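You operate a simulated robot arm through the tools that you are given. There is no shell and no other tool. Be economical: measure what you need, move in short steps, check, and stop when the job is done.

Carry out the task below with a simulated robot arm. There is one attempt and no reset: what you move stays moved.

Task
Unlock the flywheel, turn it till the start gauge points to green, then lock it.
Fine: open the short lever before you turn the black handwheel and shut it after. Where these are worked on the way, their far stop is far enough and under half their travel is too little: short lever.

Only the result counts: the job must be done as asked and must still hold three seconds after the hand-in. Knocking over, shifting, dropping, spilling or breaking anything else fails it.

Robot
A 7-joint arm with a two-finger gripper, on a carriage that runs on a rail from [-108, 114.3] to [55.4, -58.7] (x, y) and turns from -174 to 158 degrees about z. Base frame: it is fixed where the carriage stands at the start and does not move with it; the origin is on the floor, on the carriage's upright axis, x ahead of it, y to its left, z up. Lengths are in cm, angles in degrees, forces in N, time in s.
Its first joint turns from -149.0 to 149.0 degrees. Places, roughly: black handwheel [80, 10, 80]; black valve knob [100, -10, 80]; green valve knob [110, -20, 80]; long lever [70, 20, 90]; red speed lever [120, 0, 110]; red valve knob [90, 0, 80]; short lever [100, 10, 110]; yellow lock bar [90, 30, 80]. Payload 2.45 kg.
The tool frame sits at the grasp point between the pads (the TCP): z along the fingers, y along the line on which they close. The tips reach 2.6 cm beyond it. Largest opening 9.6 cm; the body of the gripper starts 6.9 cm behind the TCP.
Orientation is that of the tool frame in the base frame, as a unit quaternion [x, y, z, w]. With the fingers straight down and closing along the base's y, the tool's x points along the base's -x, its y along +y and its z along -z.

Tools
- The arm moves only by the tool apply_moves. Its argument "series" is one flat list of numbers, 7 for each row, row after row: the shift along the tool's x, y, z in cm, then the turn, a rotation vector about the tool's x, y, z in rad, then the opening, from 0 (shut) to 1 (fully open). In form: [tx, ty, tz, rx, ry, rz, claw, tx, ty, tz, rx, ry, rz, claw, ...]. A call has 1 to 10 rows; each row shifts and turns the commanded pose from where the row before left it, along the tool's axes as they then stand. Each row takes 0.2 s and may step no farther than 5 cm and 8.6 degrees from the row before; otherwise, or with a gripper value out of range, the whole call is refused. A pose out of reach is approached as far as the arm can. The call stops where the force on the tool passes 40 N (or 10 N more than at its start, if that is more) or the arm is blocked; 0.2 s more then pass. Each finger halts on what it meets, pressing with about 28 N; the grip force reading is that of the motor and also rises with nothing between the fingers. The clock runs only during rows and for 0.2 s after the last one: add rows that do not move to give the fingers time. It gives the time, the measured TCP pose, the force on the tool (base axes), the opening and the grip force at its end, in the units of the frame above (readings bear some noise), with the torque about the TCP (base axes, N m) and any sound that the robot's microphone picked up, and new pictures: "show" is both (left out), scene, wrist or none.
- Cameras (640 x 400 px; columns grow to the right, rows downward): "scene" is now at [3.81, 17.56, 165.16]; the picture's right is [0.07, -1.00, 0.00], its down [-0.66, -0.05, -0.75] and it looks along [0.75, 0.06, -0.66] (base axes); focal length 288 px, centre (320, 200). "wrist" rides on the gripper at [8.2, 0.3, -9.8] in the tool frame; the picture's right is [-0.04, 1.00, 0.00], its down [-0.73, -0.03, -0.68] and it looks along [-0.68, -0.03, 0.73] (tool axes); focal length 256 px, centre (320, 200). There is no depth. A picture from a camera that has moved, and an enlarged one, comes with that camera's place and axes in the base frame and with its lens.
- move_column(by): slides the trunk up (or, below 0, down) by that many cm; the arm and the scene camera ride with it, the base frame stays. It gives what a move gives, with no picture.
- roll_base(legs): drives the robot by 1 to 6 legs, each [ahead, left, turn to the left] in cm, cm and degrees, along the robot's own axes; the way and the turn of a leg run together, so that a leg with both is an arc; at most 150 cm and 180 degrees a leg. The arm and the cameras ride along, it lands a little off, and it stops where it bumps. It keeps to its track: a leg is cut to what the track allows. It gives what a move gives, and a new picture of the scene camera.
- head_to(pan, tilt): turns the head with the scene camera to pan (to the left, within 155 degrees either way) and tilt (down, from -29 to 69), counted from straight ahead of the robot. It gives what a move gives, and a new picture of the scene camera.
- zoom(camera, box): a new picture of the part [left, top, right, bottom] of that camera's present view, enlarged. The clock stands still meanwhile.
- hand_in(): hands the job in; it is judged then, once.

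Go step by step. Nothing tells you exact positions but the pictures and the camera data: compare them with the known pose of the tool, close in by small moves and look again before you grip or let go. The budget is 120 turns and 260 pictures, counting those below and the enlarged ones. Unless the task says otherwise, let go and move clear before handing in, and close with one line.

The tools are called as a command line: name --argument value ..., lists and objects as JSON in quotes. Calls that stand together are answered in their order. apply_moves: Moves the arm, as the interface text tells. Its arguments: {"type":"object","properties":{"series":{"type":"array"},"show":{"type":"string","enum":["both","scene","wrist","none"]}},"required":["series"]} The other tools are called the same way: move_column (by) slides the trunk up or down; roll_base (legs) drives the base; head_to (pan, tilt) turns the head that bears the scene camera; zoom (camera, box) takes an enlarged picture of a part of a camera's view; hand_in () hands the job in.

At the start:

```text
clock: 0.0
position: [73.0, 3.02, 125.46]
ee_rot: [-0.081, 0.997, 0.001, 0.004]
wrist_force: [0.0, -0.5, -0.7]
torque: [-0.03, 0.0, 0.01]
gripper_width: 9.61
gripper_force: 0.0
trunk travel left (down, up): [-65.0, 6.0]
robot x, y, heading: [-0.15, 0.17, -0.2]
head pan, tilt: [4.2, 41.5]
```

scene: 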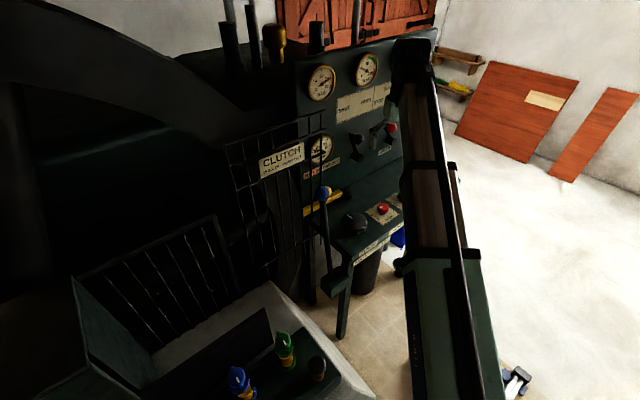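
wrist: 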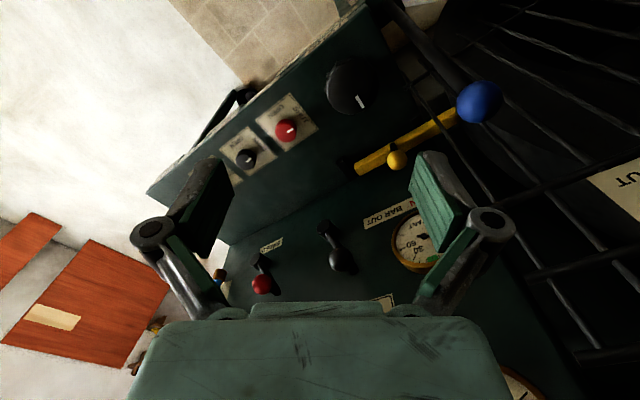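

I see a machine panel with gauges, levers, a black handwheel and knobs on a desk, and a yellow lock bar. I will enlarge the views to read the labels.

zoom --camera "scene" --box '[290, 30, 420, 110]'

zoom --camera "scene" --box '[250, 100, 420, 206]'

zoom --camera "scene" --box '[290, 170, 420, 270]'

zoom --camera "wrist" --box '[200, 50, 520, 250]'

```text
4.92 times, centred on (355, 70) of scene
camera zoom: at [3.81, 17.56, 165.16], right [0.07, -1.0, 0.0], down [-0.66, -0.05, -0.75], along [0.75, 0.06, -0.66], focal length 1418 px, centre (148, 840)
```

zoom: 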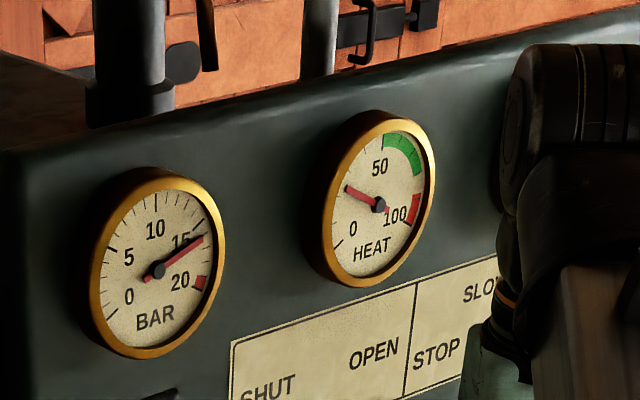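

```text
3.76 times, centred on (335, 153) of scene
camera zoom: at [3.81, 17.56, 165.16], right [0.07, -1.0, 0.0], down [-0.66, -0.05, -0.75], along [0.75, 0.06, -0.66], focal length 1085 px, centre (264, 377)
```

zoom: 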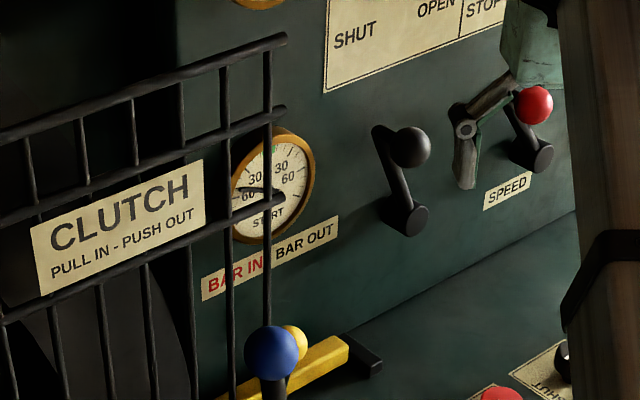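

```text
4.00 times, centred on (355, 220) of scene
camera zoom: at [3.81, 17.56, 165.16], right [0.07, -1.0, 0.0], down [-0.66, -0.05, -0.75], along [0.75, 0.06, -0.66], focal length 1152 px, centre (180, 120)
```

zoom: 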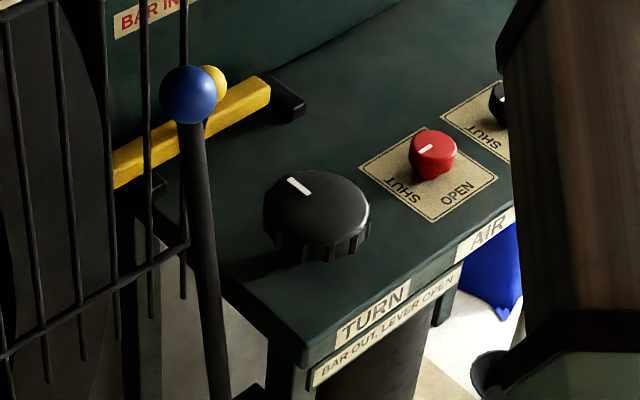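

```text
2.00 times, centred on (360, 150) of wrist
camera zoom: at [64.75, 1.88, 135.23], right [-0.12, 0.99, 0.0], down [0.72, 0.09, 0.69], along [0.68, 0.08, -0.73], focal length 512 px, centre (240, 300)
```

zoom: 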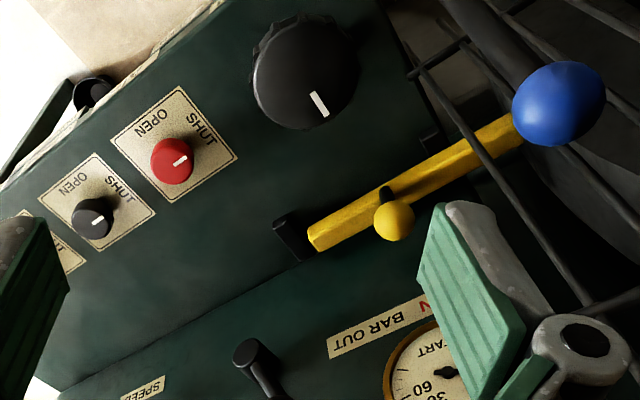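

The panel runs along the rail direction (.69,-.73), and the yellow ball is near (91.6, 20.8, 93). I'll draw the arm back a little, then drive along the rail and turn to face the panel squarely.

apply_moves --series '[4, 0, 0, 0, 0, 0, 1, 4, 0, 0, 0, 0, 0, 1, 4, 0, 0, 0, 0, 0, 1]' --show "none"

roll_base --legs '[[31, -32.8, 0]]'

```text
clock: 0.8
position: [63.0, 1.01, 121.52]
ee_rot: [-0.08, 0.997, -0.001, 0.012]
wrist_force: [0.2, -0.4, -0.4]
torque: [0.0, 0.01, -0.01]
gripper_width: 9.61
gripper_force: 0.0
out of reach, approached as far as the arm can: row 1, 2, 3
trunk travel left (down, up): [-65.0, 6.0]
robot x, y, heading: [-0.05, -0.41, -0.1]
head pan, tilt: [4.2, 41.5]
```

```text
clock: 3.3
position: [91.37, -29.08, 121.48]
ee_rot: [-0.077, 0.997, -0.001, 0.011]
wrist_force: [0.1, 0.3, -0.3]
torque: [-0.04, -0.02, -0.05]
gripper_width: 9.57
gripper_force: 0.1
trunk travel left (down, up): [-65.0, 6.0]
robot x, y, heading: [28.41, -29.36, -0.3]
head pan, tilt: [4.2, 41.5]
stopped in leg 1: the robot was blocked; the commanded pose is now the measured one
camera scene: at [32.12, -12.36, 165.16], right [0.07, -1.0, 0.0], down [-0.66, -0.05, -0.75], along [0.75, 0.05, -0.66], focal length 288 px, centre (320, 200)
```

scene: 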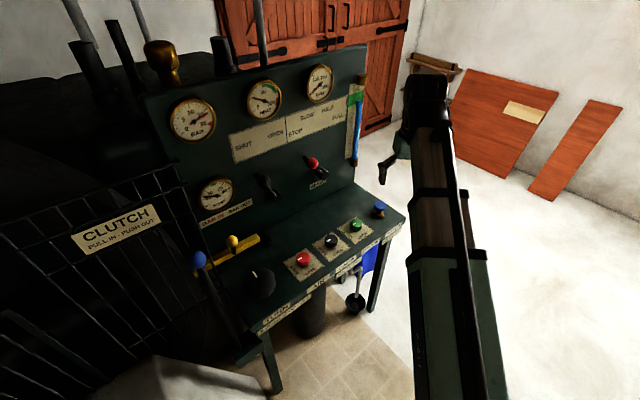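

The drive stopped at u≈41 cm, which is good enough. Next I'll turn left toward the panel.

roll_base --legs '[[0, 0, 25]]'

```text
clock: 5.0
position: [84.88, -1.91, 121.54]
ee_rot: [-0.298, 0.954, 0.002, 0.01]
wrist_force: [-0.3, 0.3, 0.7]
torque: [0.01, 0.01, 0.0]
gripper_width: 9.56
gripper_force: 0.1
trunk travel left (down, up): [-65.0, 6.0]
robot x, y, heading: [28.39, -30.1, 25.3]
head pan, tilt: [4.2, 41.5]
camera scene: at [24.18, -12.45, 165.16], right [0.49, -0.87, 0.0], down [-0.58, -0.33, -0.75], along [0.65, 0.37, -0.66], focal length 288 px, centre (320, 200)
```

scene: 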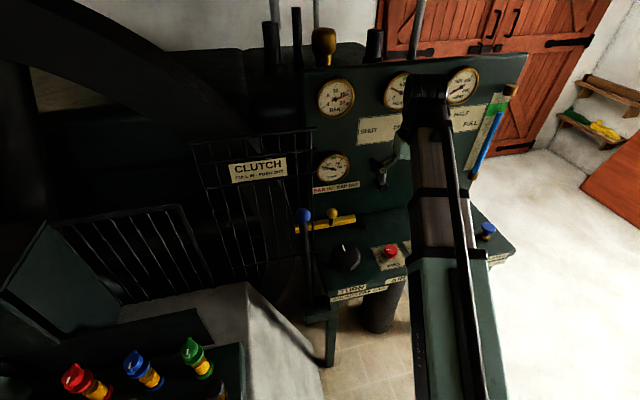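

The arm is still clear, so I'll complete the turn and take views from both cameras.

roll_base --legs '[[0, 0, 18]]'

zoom --camera "wrist" --box '[0, 0, 640, 400]'

```text
clock: 6.4
position: [73.29, 14.37, 121.47]
ee_rot: [-0.445, 0.896, 0.004, 0.01]
wrist_force: [0.3, 0.2, 0.7]
torque: [-0.02, -0.01, 0.01]
gripper_width: 9.61
gripper_force: 0.0
trunk travel left (down, up): [-65.0, 6.0]
robot x, y, heading: [28.25, -30.25, 43.7]
head pan, tilt: [4.2, 41.5]
camera scene: at [18.89, -14.6, 165.16], right [0.74, -0.67, 0.0], down [-0.44, -0.49, -0.75], along [0.5, 0.56, -0.66], focal length 288 px, centre (320, 200)
```

scene: 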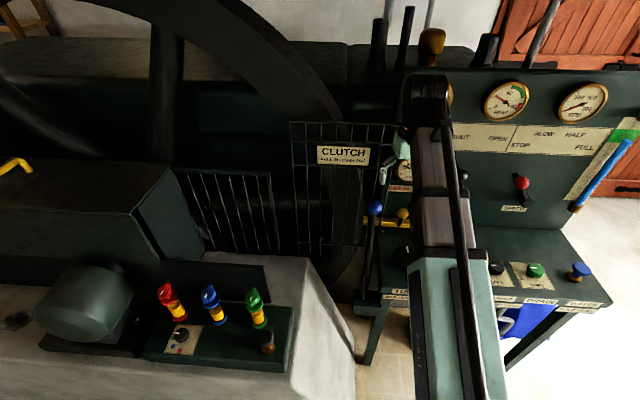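

```text
1.00 times, centred on (320, 200) of wrist
camera zoom: at [67.95, 7.73, 131.11], right [-0.77, 0.64, 0.0], down [0.46, 0.56, 0.69], along [0.44, 0.53, -0.72], focal length 256 px, centre (320, 200)
```

zoom: 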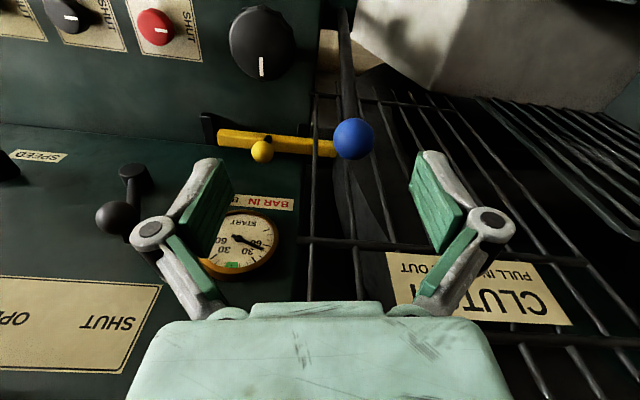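

I'm now facing the panel. I'll enlarge the bar and gauge area in the wrist view to understand the mechanism.

zoom --camera "wrist" --box '[180, 90, 380, 215]'

zoom --camera "wrist" --box '[80, 150, 300, 290]'

```text
3.20 times, centred on (280, 152) of wrist
camera zoom: at [67.95, 7.73, 131.11], right [-0.77, 0.64, 0.0], down [0.46, 0.56, 0.69], along [0.44, 0.53, -0.72], focal length 819 px, centre (448, 352)
```

zoom: 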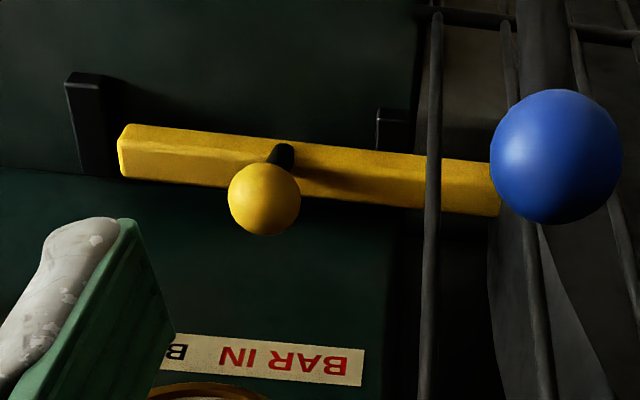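

```text
2.86 times, centred on (190, 220) of wrist
camera zoom: at [67.95, 7.73, 131.11], right [-0.77, 0.64, 0.0], down [0.46, 0.56, 0.69], along [0.44, 0.53, -0.72], focal length 731 px, centre (691, 143)
```

zoom: 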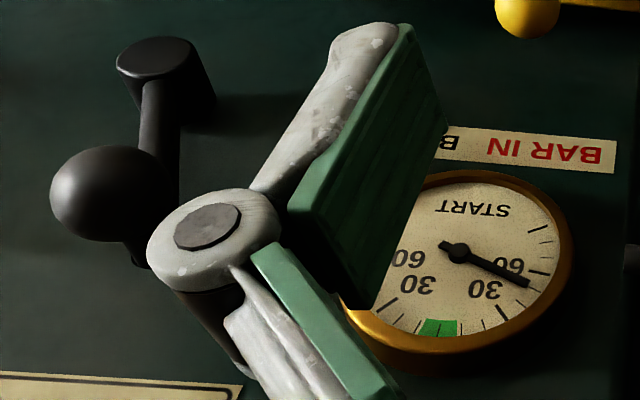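

The bar lies in the IN position with room to slide right. Its ball is about (91.5, 20.4, 93), with radius 2 cm. I'll square the tool to the panel and go above the ball.

apply_moves --series '[0, 0, 0, 0, 0, 0.082, 0.75, 0, 0, 0, 0, 0, 0.082, 0.75, -4, -2.03, 0, 0, 0, 0, 0.75, -4.34, -2.03, 2, 0, 0, 0, 0.75, -4.34, -2.03, 3, 0, 0, 0, 0.75, -4.34, -2.03, 2, 0, 0, 0, 0.75, 0, 0, 4, 0, 0, 0, 0.75, 0, 0, 4, 0, 0, 0, 0.75]'

```text
refused: row 4 steps farther than a row can; nothing moved
```

apply_moves --series '[0, 0, 0, 0, 0, 0.082, 0.75, 0, 0, 0, 0, 0, 0.082, 0.75, -4.34, -2.03, 0, 0, 0, 0, 0.75, -4.34, -2.03, 1, 0, 0, 0, 0.75, -4.34, -2.03, 1, 0, 0, 0, 0.75, -4.34, -2.03, 1, 0, 0, 0, 0.75, 0, 0, 4, 0, 0, 0, 0.75, 0, 0, 4.5, 0, 0, 0, 0.75, 0, 0, 4, 0, 0, 0, 0.75]'

```text
clock: 8.4
position: [91.79, 20.59, 106.2]
ee_rot: [-0.37, 0.929, 0.005, 0.009]
wrist_force: [-0.1, -0.5, -0.4]
torque: [-0.02, 0.01, -0.02]
gripper_width: 7.21
gripper_force: 0.1
trunk travel left (down, up): [-65.0, 6.0]
robot x, y, heading: [28.36, -29.95, 43.7]
head pan, tilt: [4.2, 41.5]
camera scene: at [18.92, -14.59, 165.17], right [0.74, -0.67, 0.0], down [-0.44, -0.49, -0.75], along [0.5, 0.56, -0.66], focal length 288 px, centre (320, 200)
camera wrist: at [85.54, 15.05, 115.88], right [-0.66, 0.75, 0.0], down [0.54, 0.47, 0.69], along [0.52, 0.46, -0.72], focal length 256 px, centre (320, 200)
```

scene: 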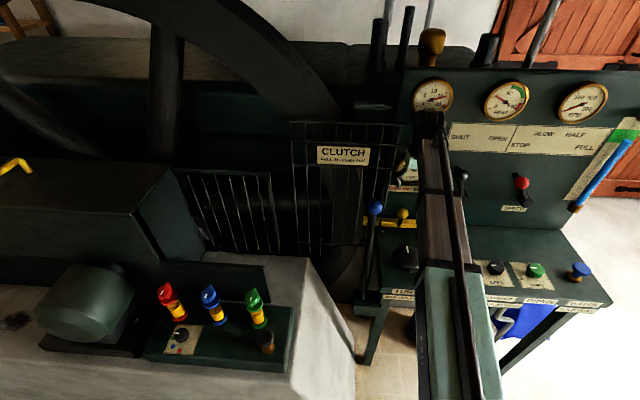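
wrist: 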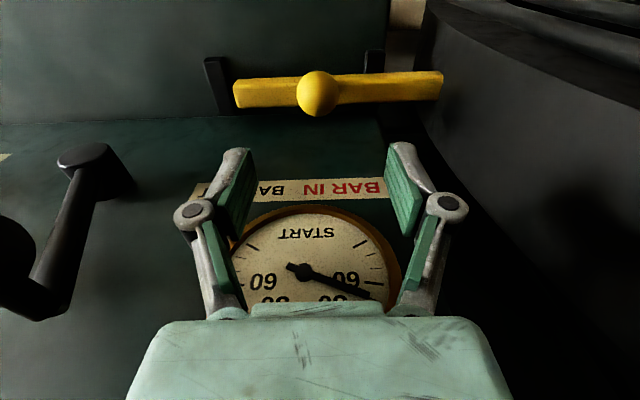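

Aligned above the ball to within about half a centimetre. I'll descend and check before gripping.

apply_moves --series '[-0.5, 0, 4, 0, 0, 0, 0.75, 0, 0, 4, 0, 0, 0, 0.75, 0, 0, 3, 0, 0, 0, 0.75, 0, 0, 1.7, 0, 0, 0, 0.75]' --show "wrist"

```text
clock: 9.4
position: [92.3, 21.05, 93.59]
ee_rot: [-0.369, 0.929, 0.005, 0.009]
wrist_force: [0.7, 0.6, 0.2]
torque: [0.04, 0.01, -0.03]
gripper_width: 7.2
gripper_force: 0.1
trunk travel left (down, up): [-65.0, 6.0]
robot x, y, heading: [28.2, -30.18, 43.9]
head pan, tilt: [4.2, 41.5]
camera wrist: at [86.03, 15.41, 103.26], right [-0.66, 0.75, 0.0], down [0.54, 0.47, 0.69], along [0.52, 0.46, -0.72], focal length 256 px, centre (320, 200)
```

wrist: 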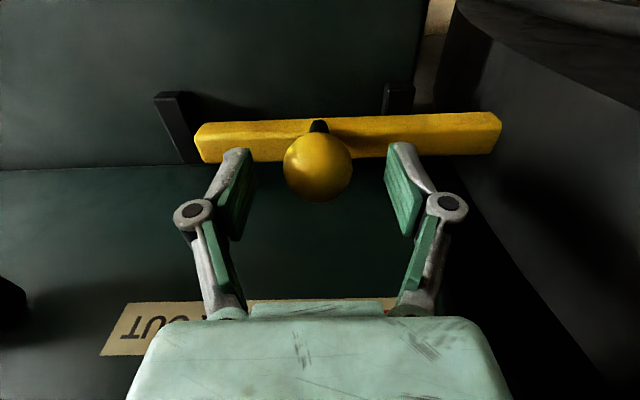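

The ball is a little lower than the pads. I'll go down a little more and grip.

apply_moves --series '[-0.3, 0, 1.3, 0, 0, 0, 0.75, 0, 0, 0, 0, 0, 0, 0.3, 0, 0, 0, 0, 0, 0, 0.3, 0, 0, 0, 0, 0, 0, 0.3]' --show "wrist"

```text
clock: 10.4
position: [92.72, 21.17, 92.36]
ee_rot: [-0.368, 0.93, 0.004, 0.011]
wrist_force: [9.8, -4.8, 5.2]
torque: [-0.1, -0.25, -0.15]
gripper_width: 4.08
gripper_force: 45.0
trunk travel left (down, up): [-65.0, 6.0]
robot x, y, heading: [28.56, -29.97, 43.7]
head pan, tilt: [4.2, 41.5]
camera wrist: at [86.34, 15.53, 102.04], right [-0.66, 0.75, 0.0], down [0.54, 0.47, 0.7], along [0.52, 0.46, -0.72], focal length 256 px, centre (320, 200)
```

wrist: 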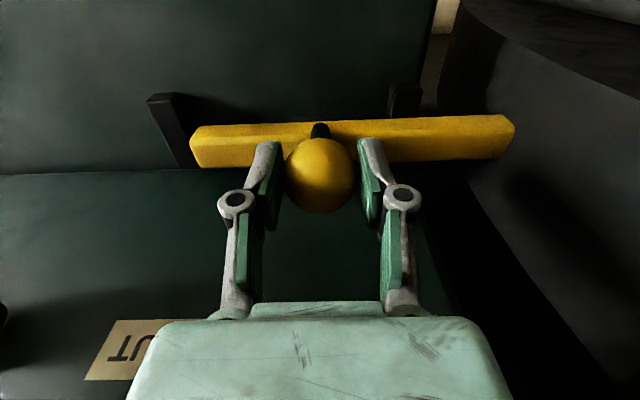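

Gripped at 4.1 cm, the ball's diameter. Now I'll slide it right (tool −y).

apply_moves --series '[0, -1, 0, 0, 0, 0, 0.3, 0, -1, 0, 0, 0, 0, 0.3, 0, -1, 0, 0, 0, 0, 0.3, 0, -1, 0, 0, 0, 0, 0.3]' --show "wrist"

```text
clock: 11.4
position: [95.4, 18.36, 92.36]
ee_rot: [-0.37, 0.929, 0.004, 0.009]
wrist_force: [-0.5, 2.1, -0.8]
torque: [0.65, -0.27, 0.33]
gripper_width: 4.09
gripper_force: 45.4
trunk travel left (down, up): [-65.0, 6.0]
robot x, y, heading: [28.04, -30.1, 43.4]
head pan, tilt: [4.2, 41.5]
camera wrist: at [89.02, 12.73, 102.03], right [-0.66, 0.75, 0.0], down [0.54, 0.47, 0.69], along [0.52, 0.46, -0.72], focal length 256 px, centre (320, 200)
```

wrist: 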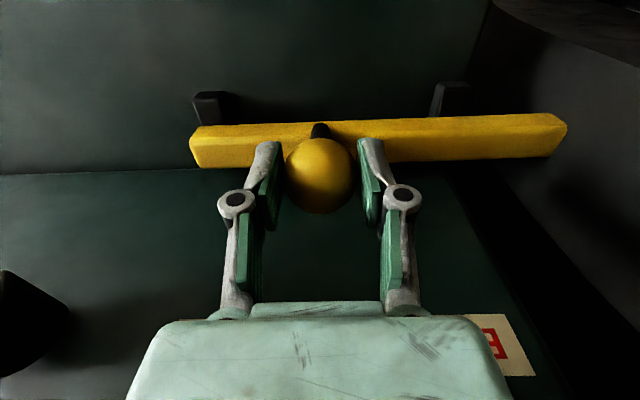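

The bar slides smoothly. I'll continue until it stops.

apply_moves --series '[0, -1, 0, 0, 0, 0, 0.3, 0, -1, 0, 0, 0, 0, 0.3, 0, -1, 0, 0, 0, 0, 0.3, 0, -1, 0, 0, 0, 0, 0.3]' --show "wrist"

```text
clock: 12.4
position: [97.48, 16.01, 92.17]
ee_rot: [-0.371, 0.928, 0.008, 0.008]
wrist_force: [-17.6, 22.1, 6.6]
torque: [0.57, 0.41, -0.36]
gripper_width: 4.08
gripper_force: 44.7
trunk travel left (down, up): [-65.0, 6.0]
robot x, y, heading: [28.29, -29.5, 43.9]
head pan, tilt: [4.2, 41.5]
camera wrist: at [91.27, 10.34, 102.01], right [-0.66, 0.75, 0.01], down [0.54, 0.47, 0.69], along [0.52, 0.46, -0.72], focal length 256 px, centre (320, 200)
```

wrist: 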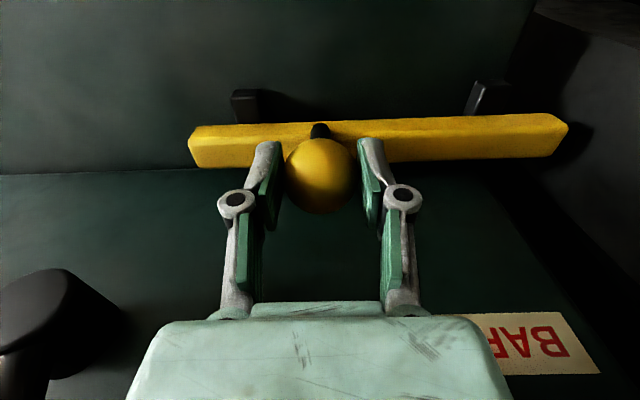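

Force has risen to about 28 N after 7 cm of travel, which looks like the stop. I'll push a little more to make sure.

apply_moves --series '[0, -0.7, 0, 0, 0, 0, 0.3]' --show "none"

```text
clock: 12.8
position: [97.53, 16.03, 92.37]
ee_rot: [-0.374, 0.927, 0.013, 0.008]
wrist_force: [-4.9, 3.9, 3.7]
torque: [0.73, 0.43, 0.12]
gripper_width: 4.06
gripper_force: 44.4
trunk travel left (down, up): [-65.0, 6.0]
robot x, y, heading: [28.42, -30.0, 43.7]
head pan, tilt: [4.2, 41.5]
stopped in row 1: the force on the tool passed its limit (the readings are from after the stop); the commanded pose is now the measured one
```

The bar is at its OUT stop. I'll release, rise, and look at the short lever.

apply_moves --series '[0, 0, 0, 0, 0, 0, 0.7, 0, 0, 0, 0, 0, 0, 0.7, 0, 0, -4, 0, 0, 0, 0.7, 2, 0, -4, 0, 0, 0, 0.7, 4, 0, -3, 0, 0, 0, 0.7, 4.5, 0, -2, 0, 0, 0, 0.7, 4.5, 0, -2, 0, 0, 0, 0.7]'

```text
clock: 14.3
position: [86.64, 5.16, 107.11]
ee_rot: [-0.373, 0.928, 0.01, 0.007]
wrist_force: [-0.1, 1.3, 0.5]
torque: [-0.01, 0.01, 0.01]
gripper_width: 6.72
gripper_force: 0.0
trunk travel left (down, up): [-65.0, 6.0]
robot x, y, heading: [28.72, -29.88, 43.5]
head pan, tilt: [4.2, 41.5]
camera scene: at [18.81, -14.6, 165.16], right [0.74, -0.67, 0.0], down [-0.44, -0.49, -0.75], along [0.5, 0.56, -0.66], focal length 288 px, centre (320, 200)
camera wrist: at [80.48, -0.76, 116.66], right [-0.66, 0.75, 0.02], down [0.55, 0.47, 0.69], along [0.51, 0.47, -0.72], focal length 256 px, centre (320, 200)
```

scene: 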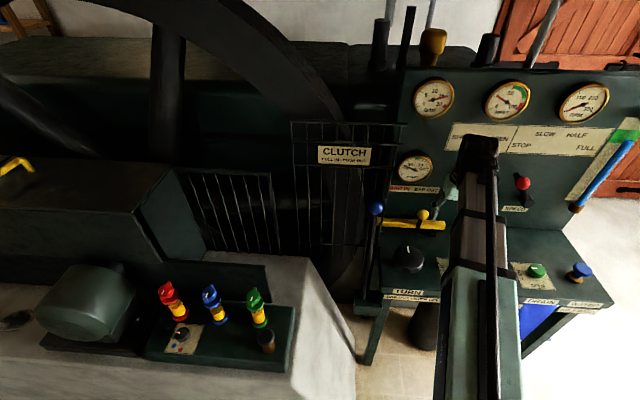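
wrist: 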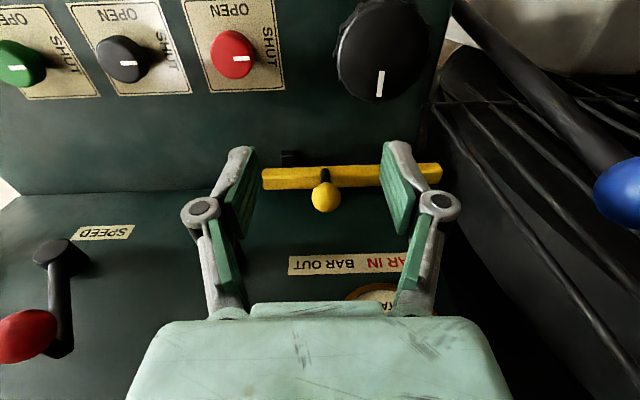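

The bar now reads OUT. The short lever is hidden behind the gripper, so I'll move right and up to view it head on.

apply_moves --series '[0, -3, -3, 0, 0, 0, 0.7, 0, -3, -3, 0, 0, 0, 0.7, 0, -3, -2, 0, 0, 0, 0.7, 0, -2, 0, 0, 0, 0, 0.7]'

```text
clock: 15.3
position: [94.38, -3.0, 114.8]
ee_rot: [-0.373, 0.928, 0.01, 0.007]
wrist_force: [0.3, 1.3, 0.7]
torque: [-0.03, 0.02, 0.01]
gripper_width: 6.7
gripper_force: 0.0
trunk travel left (down, up): [-65.0, 6.0]
robot x, y, heading: [28.67, -29.75, 43.8]
head pan, tilt: [4.2, 41.5]
camera scene: at [18.83, -14.61, 165.17], right [0.74, -0.67, 0.0], down [-0.44, -0.49, -0.75], along [0.5, 0.56, -0.66], focal length 288 px, centre (320, 200)
camera wrist: at [88.23, -8.83, 124.45], right [-0.66, 0.75, 0.02], down [0.55, 0.47, 0.69], along [0.51, 0.47, -0.72], focal length 256 px, centre (320, 200)
```

scene: 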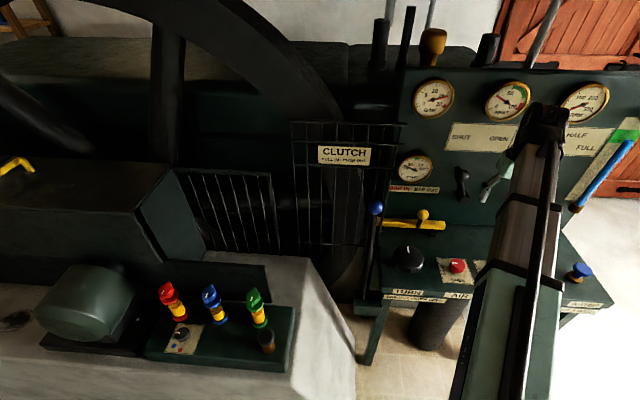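
wrist: 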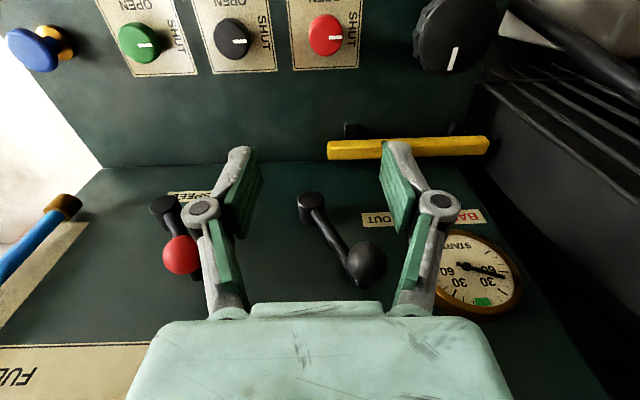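

zoom --camera "scene" --box '[380, 110, 540, 210]'

zoom --camera "wrist" --box '[240, 170, 440, 295]'

```text
4.00 times, centred on (460, 160) of scene
camera zoom: at [18.83, -14.61, 165.17], right [0.74, -0.67, 0.0], down [-0.44, -0.49, -0.75], along [0.5, 0.56, -0.66], focal length 1152 px, centre (-240, 360)
```

zoom: 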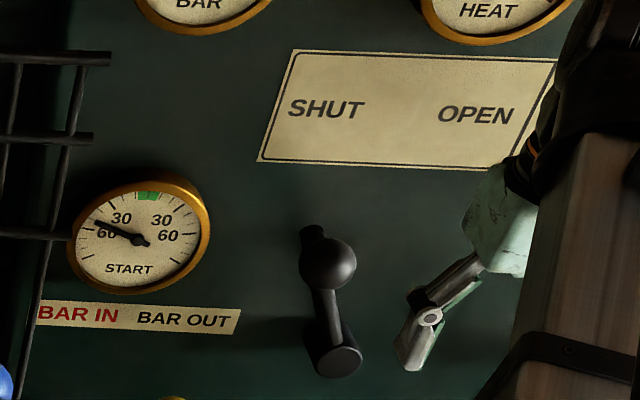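

```text
3.20 times, centred on (340, 232) of wrist
camera zoom: at [88.23, -8.83, 124.45], right [-0.66, 0.75, 0.02], down [0.55, 0.47, 0.69], along [0.51, 0.47, -0.72], focal length 819 px, centre (256, 96)
```

zoom: 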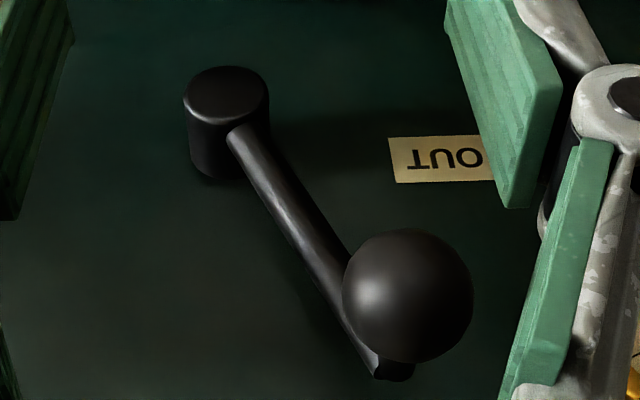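

The short lever pivots about a hub at u≈69, z≈96. Its ball is at (102.1, 10.5, 110) leaning left (SHUT), so OPEN is to the right. I'll close the fingers, go to the left of the ball, and push right.

apply_moves --series '[0, 3.3, 0, 0, 0, 0, 0, 0, 3.3, 0, 0, 0, 0, 0, 0, 3.3, 0, 0, 0, 0, 0, -4, 0, 0, 0, 0, 0, 0, -4, 0, 1.5, 0, 0, 0, 0, -4, 0, 1.5, 0, 0, 0, 0, -2.8, 0, 1.5, 0, 0, 0, 0]'

```text
clock: 16.9
position: [98.2, 14.59, 110.79]
ee_rot: [-0.373, 0.928, 0.012, 0.007]
wrist_force: [-1.1, -0.5, -0.8]
torque: [0.02, -0.01, -0.03]
gripper_width: 0.01
gripper_force: 28.3
trunk travel left (down, up): [-65.0, 6.0]
robot x, y, heading: [28.33, -29.96, 43.8]
head pan, tilt: [4.2, 41.5]
camera scene: at [18.84, -14.57, 165.16], right [0.74, -0.67, 0.0], down [-0.44, -0.49, -0.75], along [0.5, 0.56, -0.66], focal length 288 px, centre (320, 200)
camera wrist: at [92.04, 8.78, 120.38], right [-0.66, 0.75, 0.02], down [0.55, 0.47, 0.69], along [0.51, 0.47, -0.72], focal length 256 px, centre (320, 200)
```

scene: 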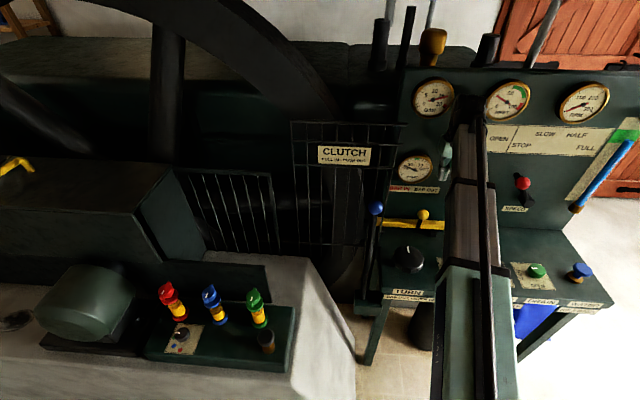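
wrist: 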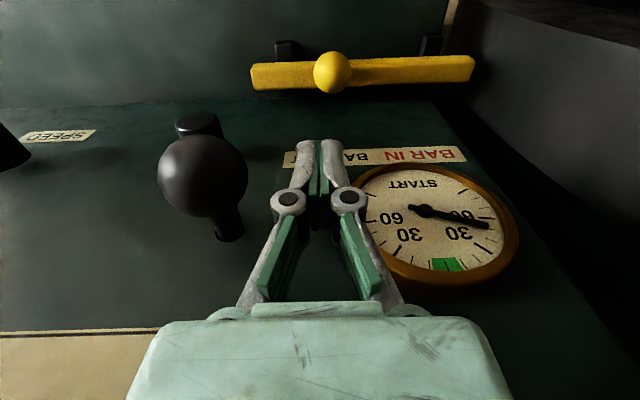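

The ball is 5.8 cm to the right at the same height and depth. I'll push right.

apply_moves --series '[0, -1.5, 0, 0, 0, 0, 0, 0, -1.5, 0, 0, 0, 0, 0, 0, -1.5, 0, 0, 0, 0, 0, 0, -1.5, 0, 0, 0, 0, 0]' --show "wrist"

```text
clock: 17.9
position: [102.49, 9.98, 110.65]
ee_rot: [-0.373, 0.928, 0.011, 0.007]
wrist_force: [0.6, -0.5, -0.2]
torque: [0.01, 0.0, 0.0]
gripper_width: 0.0
gripper_force: 27.9
trunk travel left (down, up): [-65.0, 6.0]
robot x, y, heading: [28.2, -29.94, 43.6]
head pan, tilt: [4.2, 41.5]
camera wrist: at [96.27, 4.14, 120.28], right [-0.66, 0.75, 0.01], down [0.55, 0.47, 0.69], along [0.51, 0.47, -0.72], focal length 256 px, centre (320, 200)
```

wrist: 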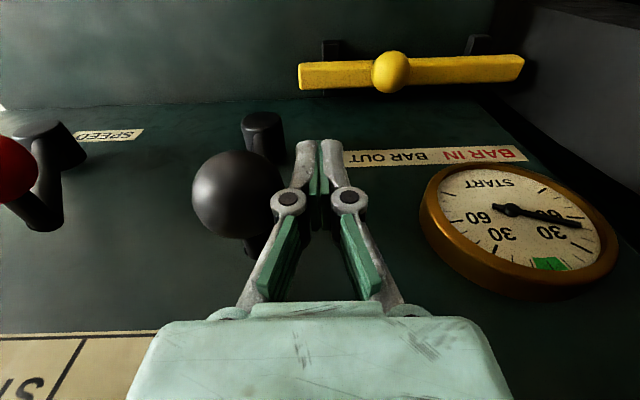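

The ball is moving easily. I'll continue the push.

apply_moves --series '[0, -1.5, 0, 0, 0, 0, 0, 0, -1.5, 0, 0, 0, 0, 0, 0, -1.5, 0, 0, 0, 0, 0, 0, -1, 0, 0, 0, 0, 0]' --show "wrist"

```text
clock: 18.9
position: [106.12, 6.33, 110.73]
ee_rot: [-0.373, 0.928, 0.011, 0.008]
wrist_force: [-0.7, 0.4, -0.4]
torque: [0.0, 0.03, -0.03]
gripper_width: 0.0
gripper_force: 28.2
trunk travel left (down, up): [-65.0, 6.0]
robot x, y, heading: [28.36, -29.85, 43.8]
head pan, tilt: [4.2, 41.5]
camera wrist: at [100.04, 0.43, 120.18], right [-0.66, 0.75, 0.01], down [0.55, 0.47, 0.69], along [0.51, 0.47, -0.72], focal length 256 px, centre (320, 200)
```

wrist: 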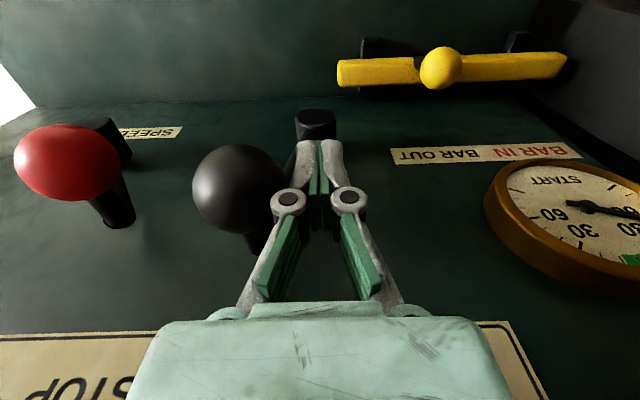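

apply_moves --series '[0, -0.8, 0, 0, 0, 0, 0, 0, -0.8, 0, 0, 0, 0, 0, 0, -0.8, 0, 0, 0, 0, 0, 0, -0.8, 0, 0, 0, 0, 0]' --show "wrist"

```text
clock: 19.9
position: [108.22, 4.04, 110.71]
ee_rot: [-0.374, 0.927, 0.012, 0.007]
wrist_force: [-5.6, 5.3, 0.2]
torque: [-0.02, -0.01, -0.03]
gripper_width: 0.01
gripper_force: 27.6
trunk travel left (down, up): [-65.0, 6.0]
robot x, y, heading: [28.18, -30.11, 44.0]
head pan, tilt: [4.2, 41.5]
camera wrist: at [102.11, -1.76, 120.2], right [-0.66, 0.75, 0.02], down [0.55, 0.47, 0.69], along [0.51, 0.47, -0.72], focal length 256 px, centre (320, 200)
```

wrist: 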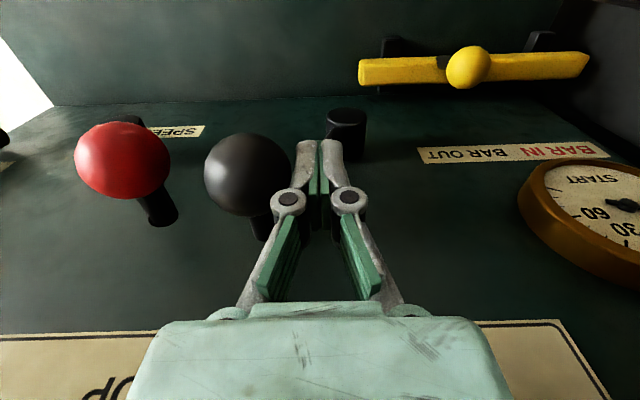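

Some force now, and the ball is at about +24°, mirroring its start. I'll nudge once more to confirm the stop.

apply_moves --series '[0, -0.5, 0, 0, 0, 0, 0, 0, -0.5, 0, 0, 0, 0, 0]' --show "wrist"

```text
clock: 20.6
position: [108.31, 3.96, 110.65]
ee_rot: [-0.378, 0.926, 0.016, 0.004]
wrist_force: [-7.3, 6.7, 3.8]
torque: [-0.04, 0.0, 0.0]
gripper_width: 0.02
gripper_force: 27.7
trunk travel left (down, up): [-65.0, 6.0]
robot x, y, heading: [28.4, -29.69, 43.7]
head pan, tilt: [4.2, 41.5]
stopped in row 2: the force on the tool passed its limit (the readings are from after the stop); the commanded pose is now the measured one
camera wrist: at [102.3, -1.87, 120.23], right [-0.67, 0.74, 0.03], down [0.55, 0.47, 0.69], along [0.5, 0.48, -0.72], focal length 256 px, centre (320, 200)
```

wrist: 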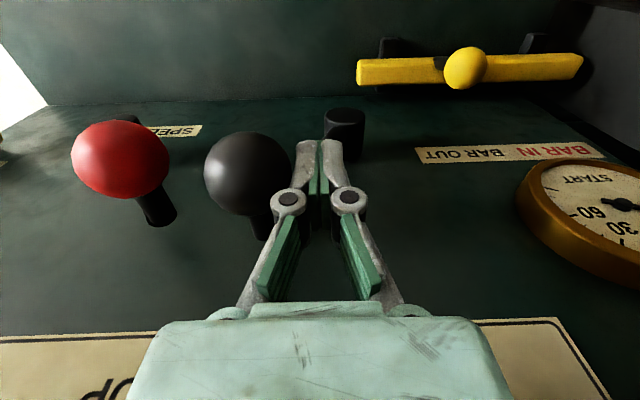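

The lever is at its OPEN stop. Next I'll back away and go above the handwheel, near (81, 9).

apply_moves --series '[0, 1.5, 0, 0, 0, 0, 0, 4, 0, 0, 0, 0, 0, 0, 4, 0, 0, 0, 0, 0, 0.5, 4, 0, 0, 0, 0, 0, 1, 4, 2, 0, 0, 0, 0, 1, 0, 5, 0, 0, 0, 0, 1, 0, 5, 0, 0, 0, 0, 1, 0, 5, 0, 0, 0, 0, 1, 0, 3, 0, 0, 0, 0, 1]'

```text
clock: 22.6
position: [81.94, 8.08, 110.69]
ee_rot: [-0.376, 0.926, 0.014, 0.004]
wrist_force: [0.3, 0.2, -0.1]
torque: [0.02, -0.01, -0.01]
gripper_width: 9.61
gripper_force: 0.1
trunk travel left (down, up): [-65.0, 6.0]
robot x, y, heading: [28.32, -29.58, 43.9]
head pan, tilt: [4.2, 41.5]
camera scene: at [18.72, -14.56, 165.16], right [0.75, -0.67, 0.0], down [-0.44, -0.49, -0.75], along [0.5, 0.56, -0.66], focal length 288 px, centre (320, 200)
camera wrist: at [75.94, 2.11, 120.47], right [-0.67, 0.74, 0.02], down [0.55, 0.47, 0.69], along [0.5, 0.48, -0.72], focal length 256 px, centre (320, 200)
```

scene: 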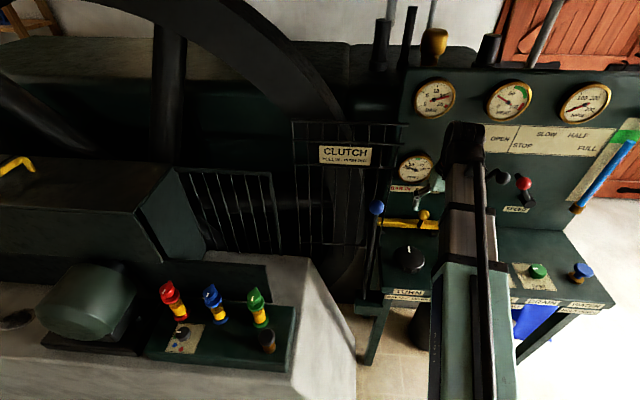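
wrist: 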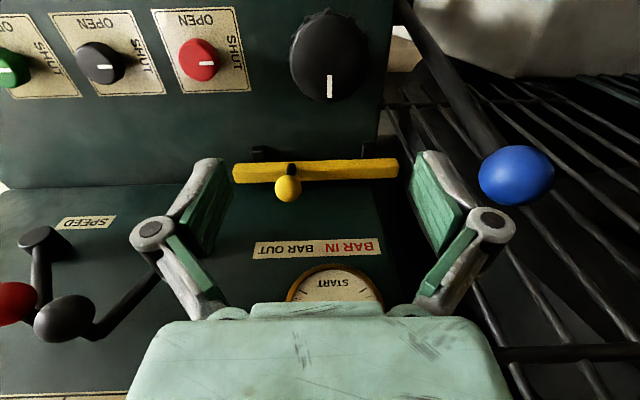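

The wheel centre is about (79.9, 8.2) with a diameter near 9 cm, which only just fits the gripper. I'll align above it and look closer.

apply_moves --series '[1.4, 1.5, 3, 0, 0, 0, 1, 0, 0, 4, 0, 0, 0, 1, 0, 0, 3, 0, 0, 0, 1]'

zoom --camera "wrist" --box '[220, 0, 420, 125]'

zoom --camera "scene" --box '[370, 140, 490, 310]'

```text
clock: 23.4
position: [79.98, 8.35, 100.68]
ee_rot: [-0.376, 0.926, 0.015, 0.004]
wrist_force: [-0.4, -0.7, 0.2]
torque: [0.0, 0.0, 0.01]
gripper_width: 9.57
gripper_force: 0.0
trunk travel left (down, up): [-65.0, 6.0]
robot x, y, heading: [27.86, -29.7, 44.0]
head pan, tilt: [4.2, 41.5]
camera scene: at [18.76, -14.57, 165.17], right [0.74, -0.67, 0.0], down [-0.44, -0.49, -0.75], along [0.5, 0.56, -0.66], focal length 288 px, centre (320, 200)
camera wrist: at [74.04, 2.43, 110.28], right [-0.67, 0.74, 0.02], down [0.55, 0.47, 0.69], along [0.5, 0.48, -0.72], focal length 256 px, centre (320, 200)
```

scene: 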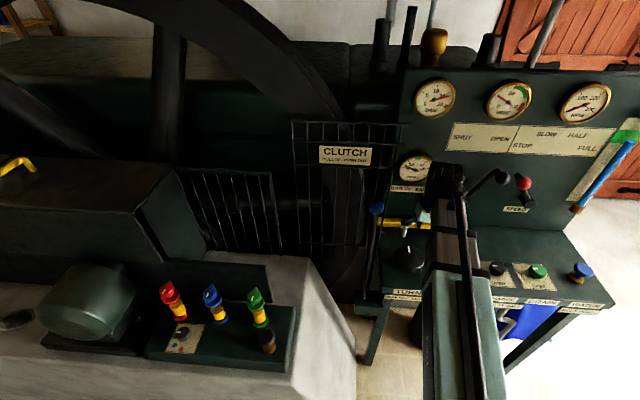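
wrist: 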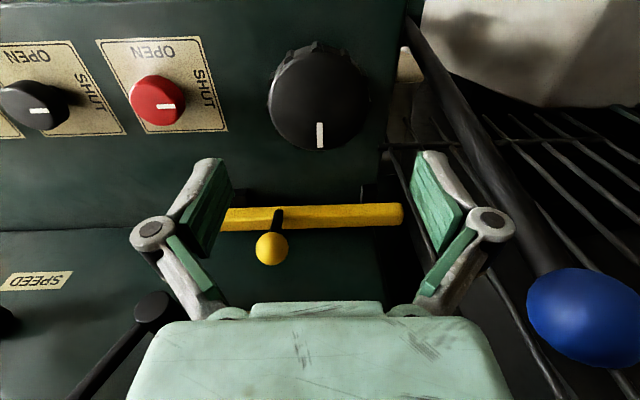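

```text
3.20 times, centred on (320, 62) of wrist
camera zoom: at [74.04, 2.43, 110.28], right [-0.67, 0.74, 0.02], down [0.55, 0.47, 0.69], along [0.5, 0.48, -0.72], focal length 819 px, centre (320, 640)
```

zoom: 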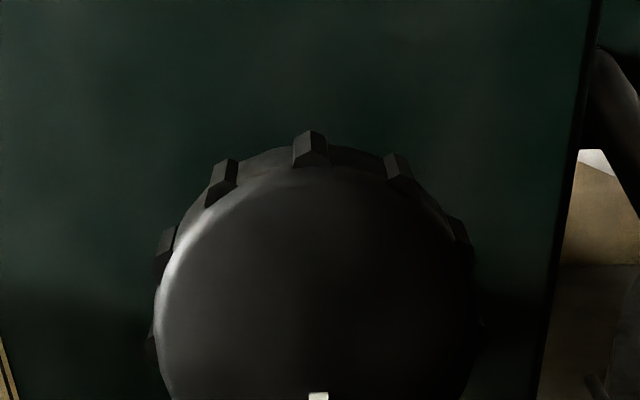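

```text
2.35 times, centred on (430, 225) of scene
camera zoom: at [18.76, -14.57, 165.17], right [0.74, -0.67, 0.0], down [-0.44, -0.49, -0.75], along [0.5, 0.56, -0.66], focal length 678 px, centre (61, 141)
```

zoom: 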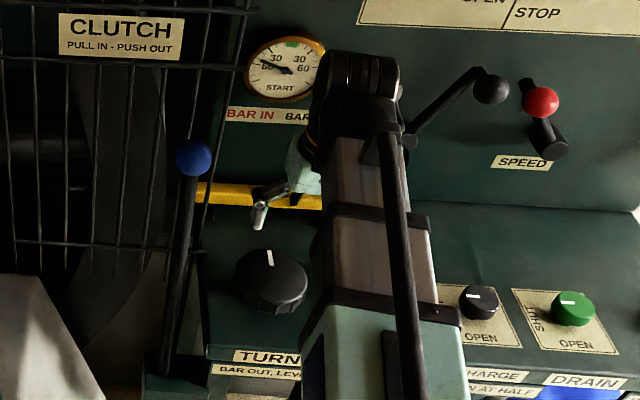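

I'm well aligned with the wheel (top at z≈90, radius 4.1–4.5). I'll descend near it and check.

apply_moves --series '[-0.15, 0.15, 3.5, 0, 0, 0, 1, 0, 0, 3.5, 0, 0, 0, 1, 0, 0, 0, 0, 0, 0, 1]' --show "wrist"

```text
clock: 24.2
position: [80.01, 8.72, 93.67]
ee_rot: [-0.376, 0.926, 0.015, 0.004]
wrist_force: [0.2, -0.9, 0.7]
torque: [0.03, 0.0, 0.0]
gripper_width: 9.6
gripper_force: 0.0
trunk travel left (down, up): [-65.0, 6.0]
robot x, y, heading: [28.16, -29.69, 43.9]
head pan, tilt: [4.2, 41.5]
camera wrist: at [74.05, 2.82, 103.33], right [-0.67, 0.74, 0.02], down [0.55, 0.47, 0.69], along [0.5, 0.48, -0.72], focal length 256 px, centre (320, 200)
```

wrist: 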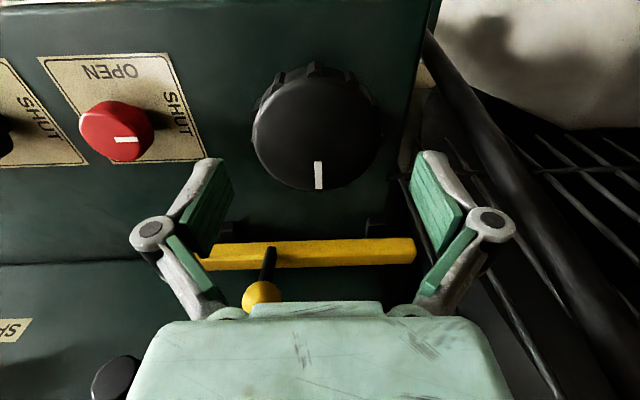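

The wheel may be wider than the gripper opens, so I'll enlarge it to see the rim teeth before deciding how to turn it.

zoom --camera "wrist" --box '[230, 50, 410, 205]'

zoom --camera "scene" --box '[380, 225, 450, 300]'

```text
2.58 times, centred on (320, 128) of wrist
camera zoom: at [74.05, 2.82, 103.33], right [-0.67, 0.74, 0.02], down [0.55, 0.47, 0.69], along [0.5, 0.48, -0.72], focal length 661 px, centre (320, 387)
```

zoom: 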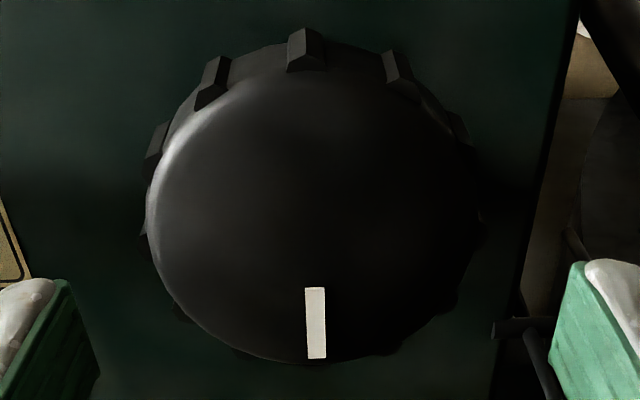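

```text
5.33 times, centred on (415, 262) of scene
camera zoom: at [18.75, -14.57, 165.16], right [0.75, -0.67, 0.0], down [-0.44, -0.49, -0.75], along [0.5, 0.56, -0.66], focal length 1537 px, centre (-187, -133)
```

zoom: 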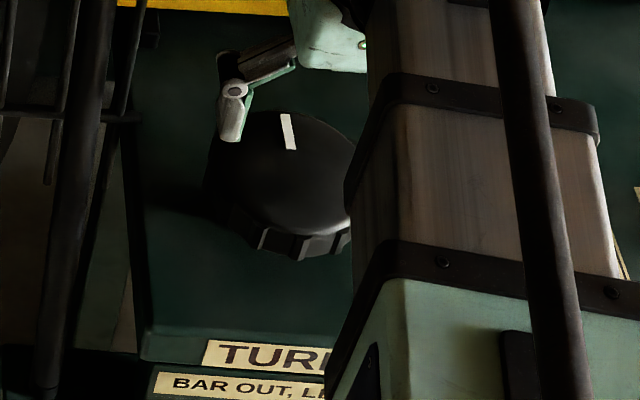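

I'll level the tool, centre over the wheel, and lower the tips to just above its top to compare widths directly.

apply_moves --series '[0, 0, 0, 0.025, 0.0187, 0, 1, -0.7, -0.3, 0, 0, 0, 0, 1, 0, 0, 1.5, 0, 0, 0, 1, 0, 0, 1, 0, 0, 0, 1]' --show "wrist"

zoom --camera "wrist" --box '[180, 60, 460, 235]'

```text
clock: 25.2
position: [80.71, 9.0, 91.2]
ee_rot: [-0.377, 0.926, -0.001, 0.0]
wrist_force: [1.2, -0.7, 0.5]
torque: [0.02, -0.01, 0.03]
gripper_width: 9.6
gripper_force: 0.1
trunk travel left (down, up): [-65.0, 6.0]
robot x, y, heading: [28.04, -30.01, 43.9]
head pan, tilt: [4.2, 41.5]
camera wrist: at [74.66, 3.4, 100.98], right [-0.67, 0.74, 0.0], down [0.55, 0.49, 0.68], along [0.51, 0.45, -0.73], focal length 256 px, centre (320, 200)
```

wrist: 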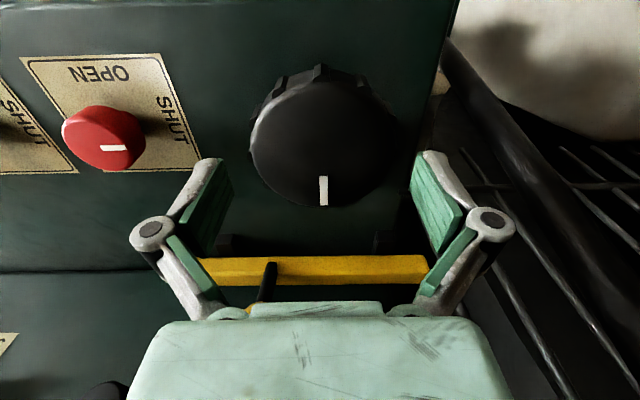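

```text
2.29 times, centred on (320, 148) of wrist
camera zoom: at [74.66, 3.4, 100.98], right [-0.67, 0.74, 0.0], down [0.55, 0.49, 0.68], along [0.51, 0.45, -0.73], focal length 585 px, centre (320, 320)
```

zoom: 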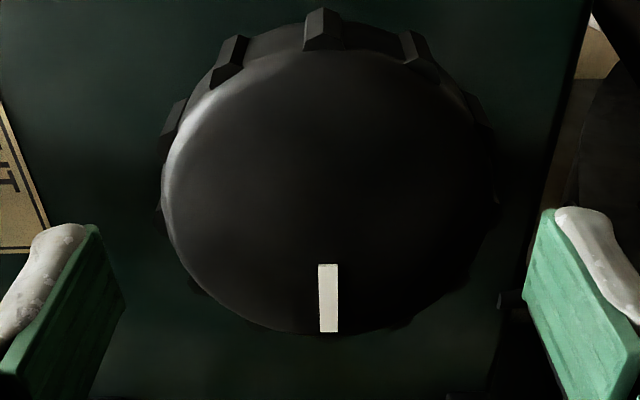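

apply_moves --series '[0, 0.15, 0.6, 0, 0, 0, 1, 0, 0, 0.6, 0, 0, 0, 1, 0, 0, 0.5, 0, 0, 0, 1]' --show "wrist"

zoom --camera "wrist" --box '[180, 60, 460, 235]'

```text
clock: 26.0
position: [80.62, 9.19, 89.47]
ee_rot: [-0.376, 0.927, 0.0, 0.0]
wrist_force: [0.8, 0.6, 0.3]
torque: [0.02, -0.02, 0.0]
gripper_width: 9.6
gripper_force: 0.0
trunk travel left (down, up): [-65.0, 6.0]
robot x, y, heading: [28.15, -30.1, 44.2]
head pan, tilt: [4.2, 41.5]
camera wrist: at [74.57, 3.58, 99.27], right [-0.67, 0.74, 0.0], down [0.55, 0.49, 0.68], along [0.51, 0.45, -0.73], focal length 256 px, centre (320, 200)
```

wrist: 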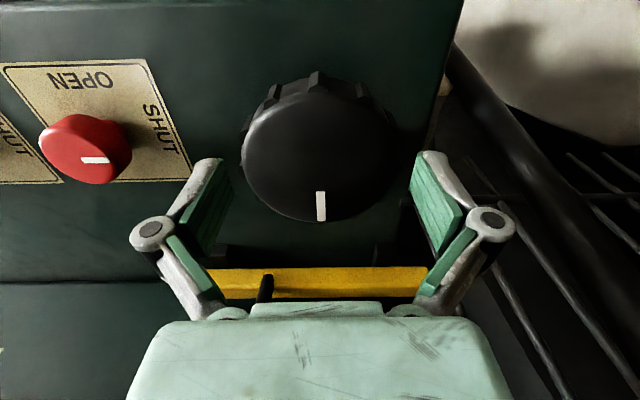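

```text
2.29 times, centred on (320, 148) of wrist
camera zoom: at [74.57, 3.58, 99.27], right [-0.67, 0.74, 0.0], down [0.55, 0.49, 0.68], along [0.51, 0.45, -0.73], focal length 585 px, centre (320, 320)
```

zoom: 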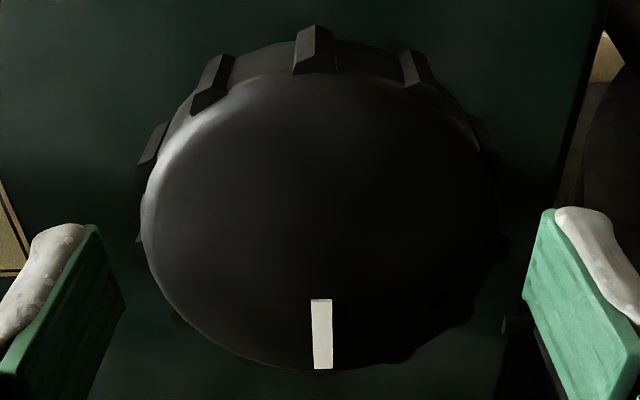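

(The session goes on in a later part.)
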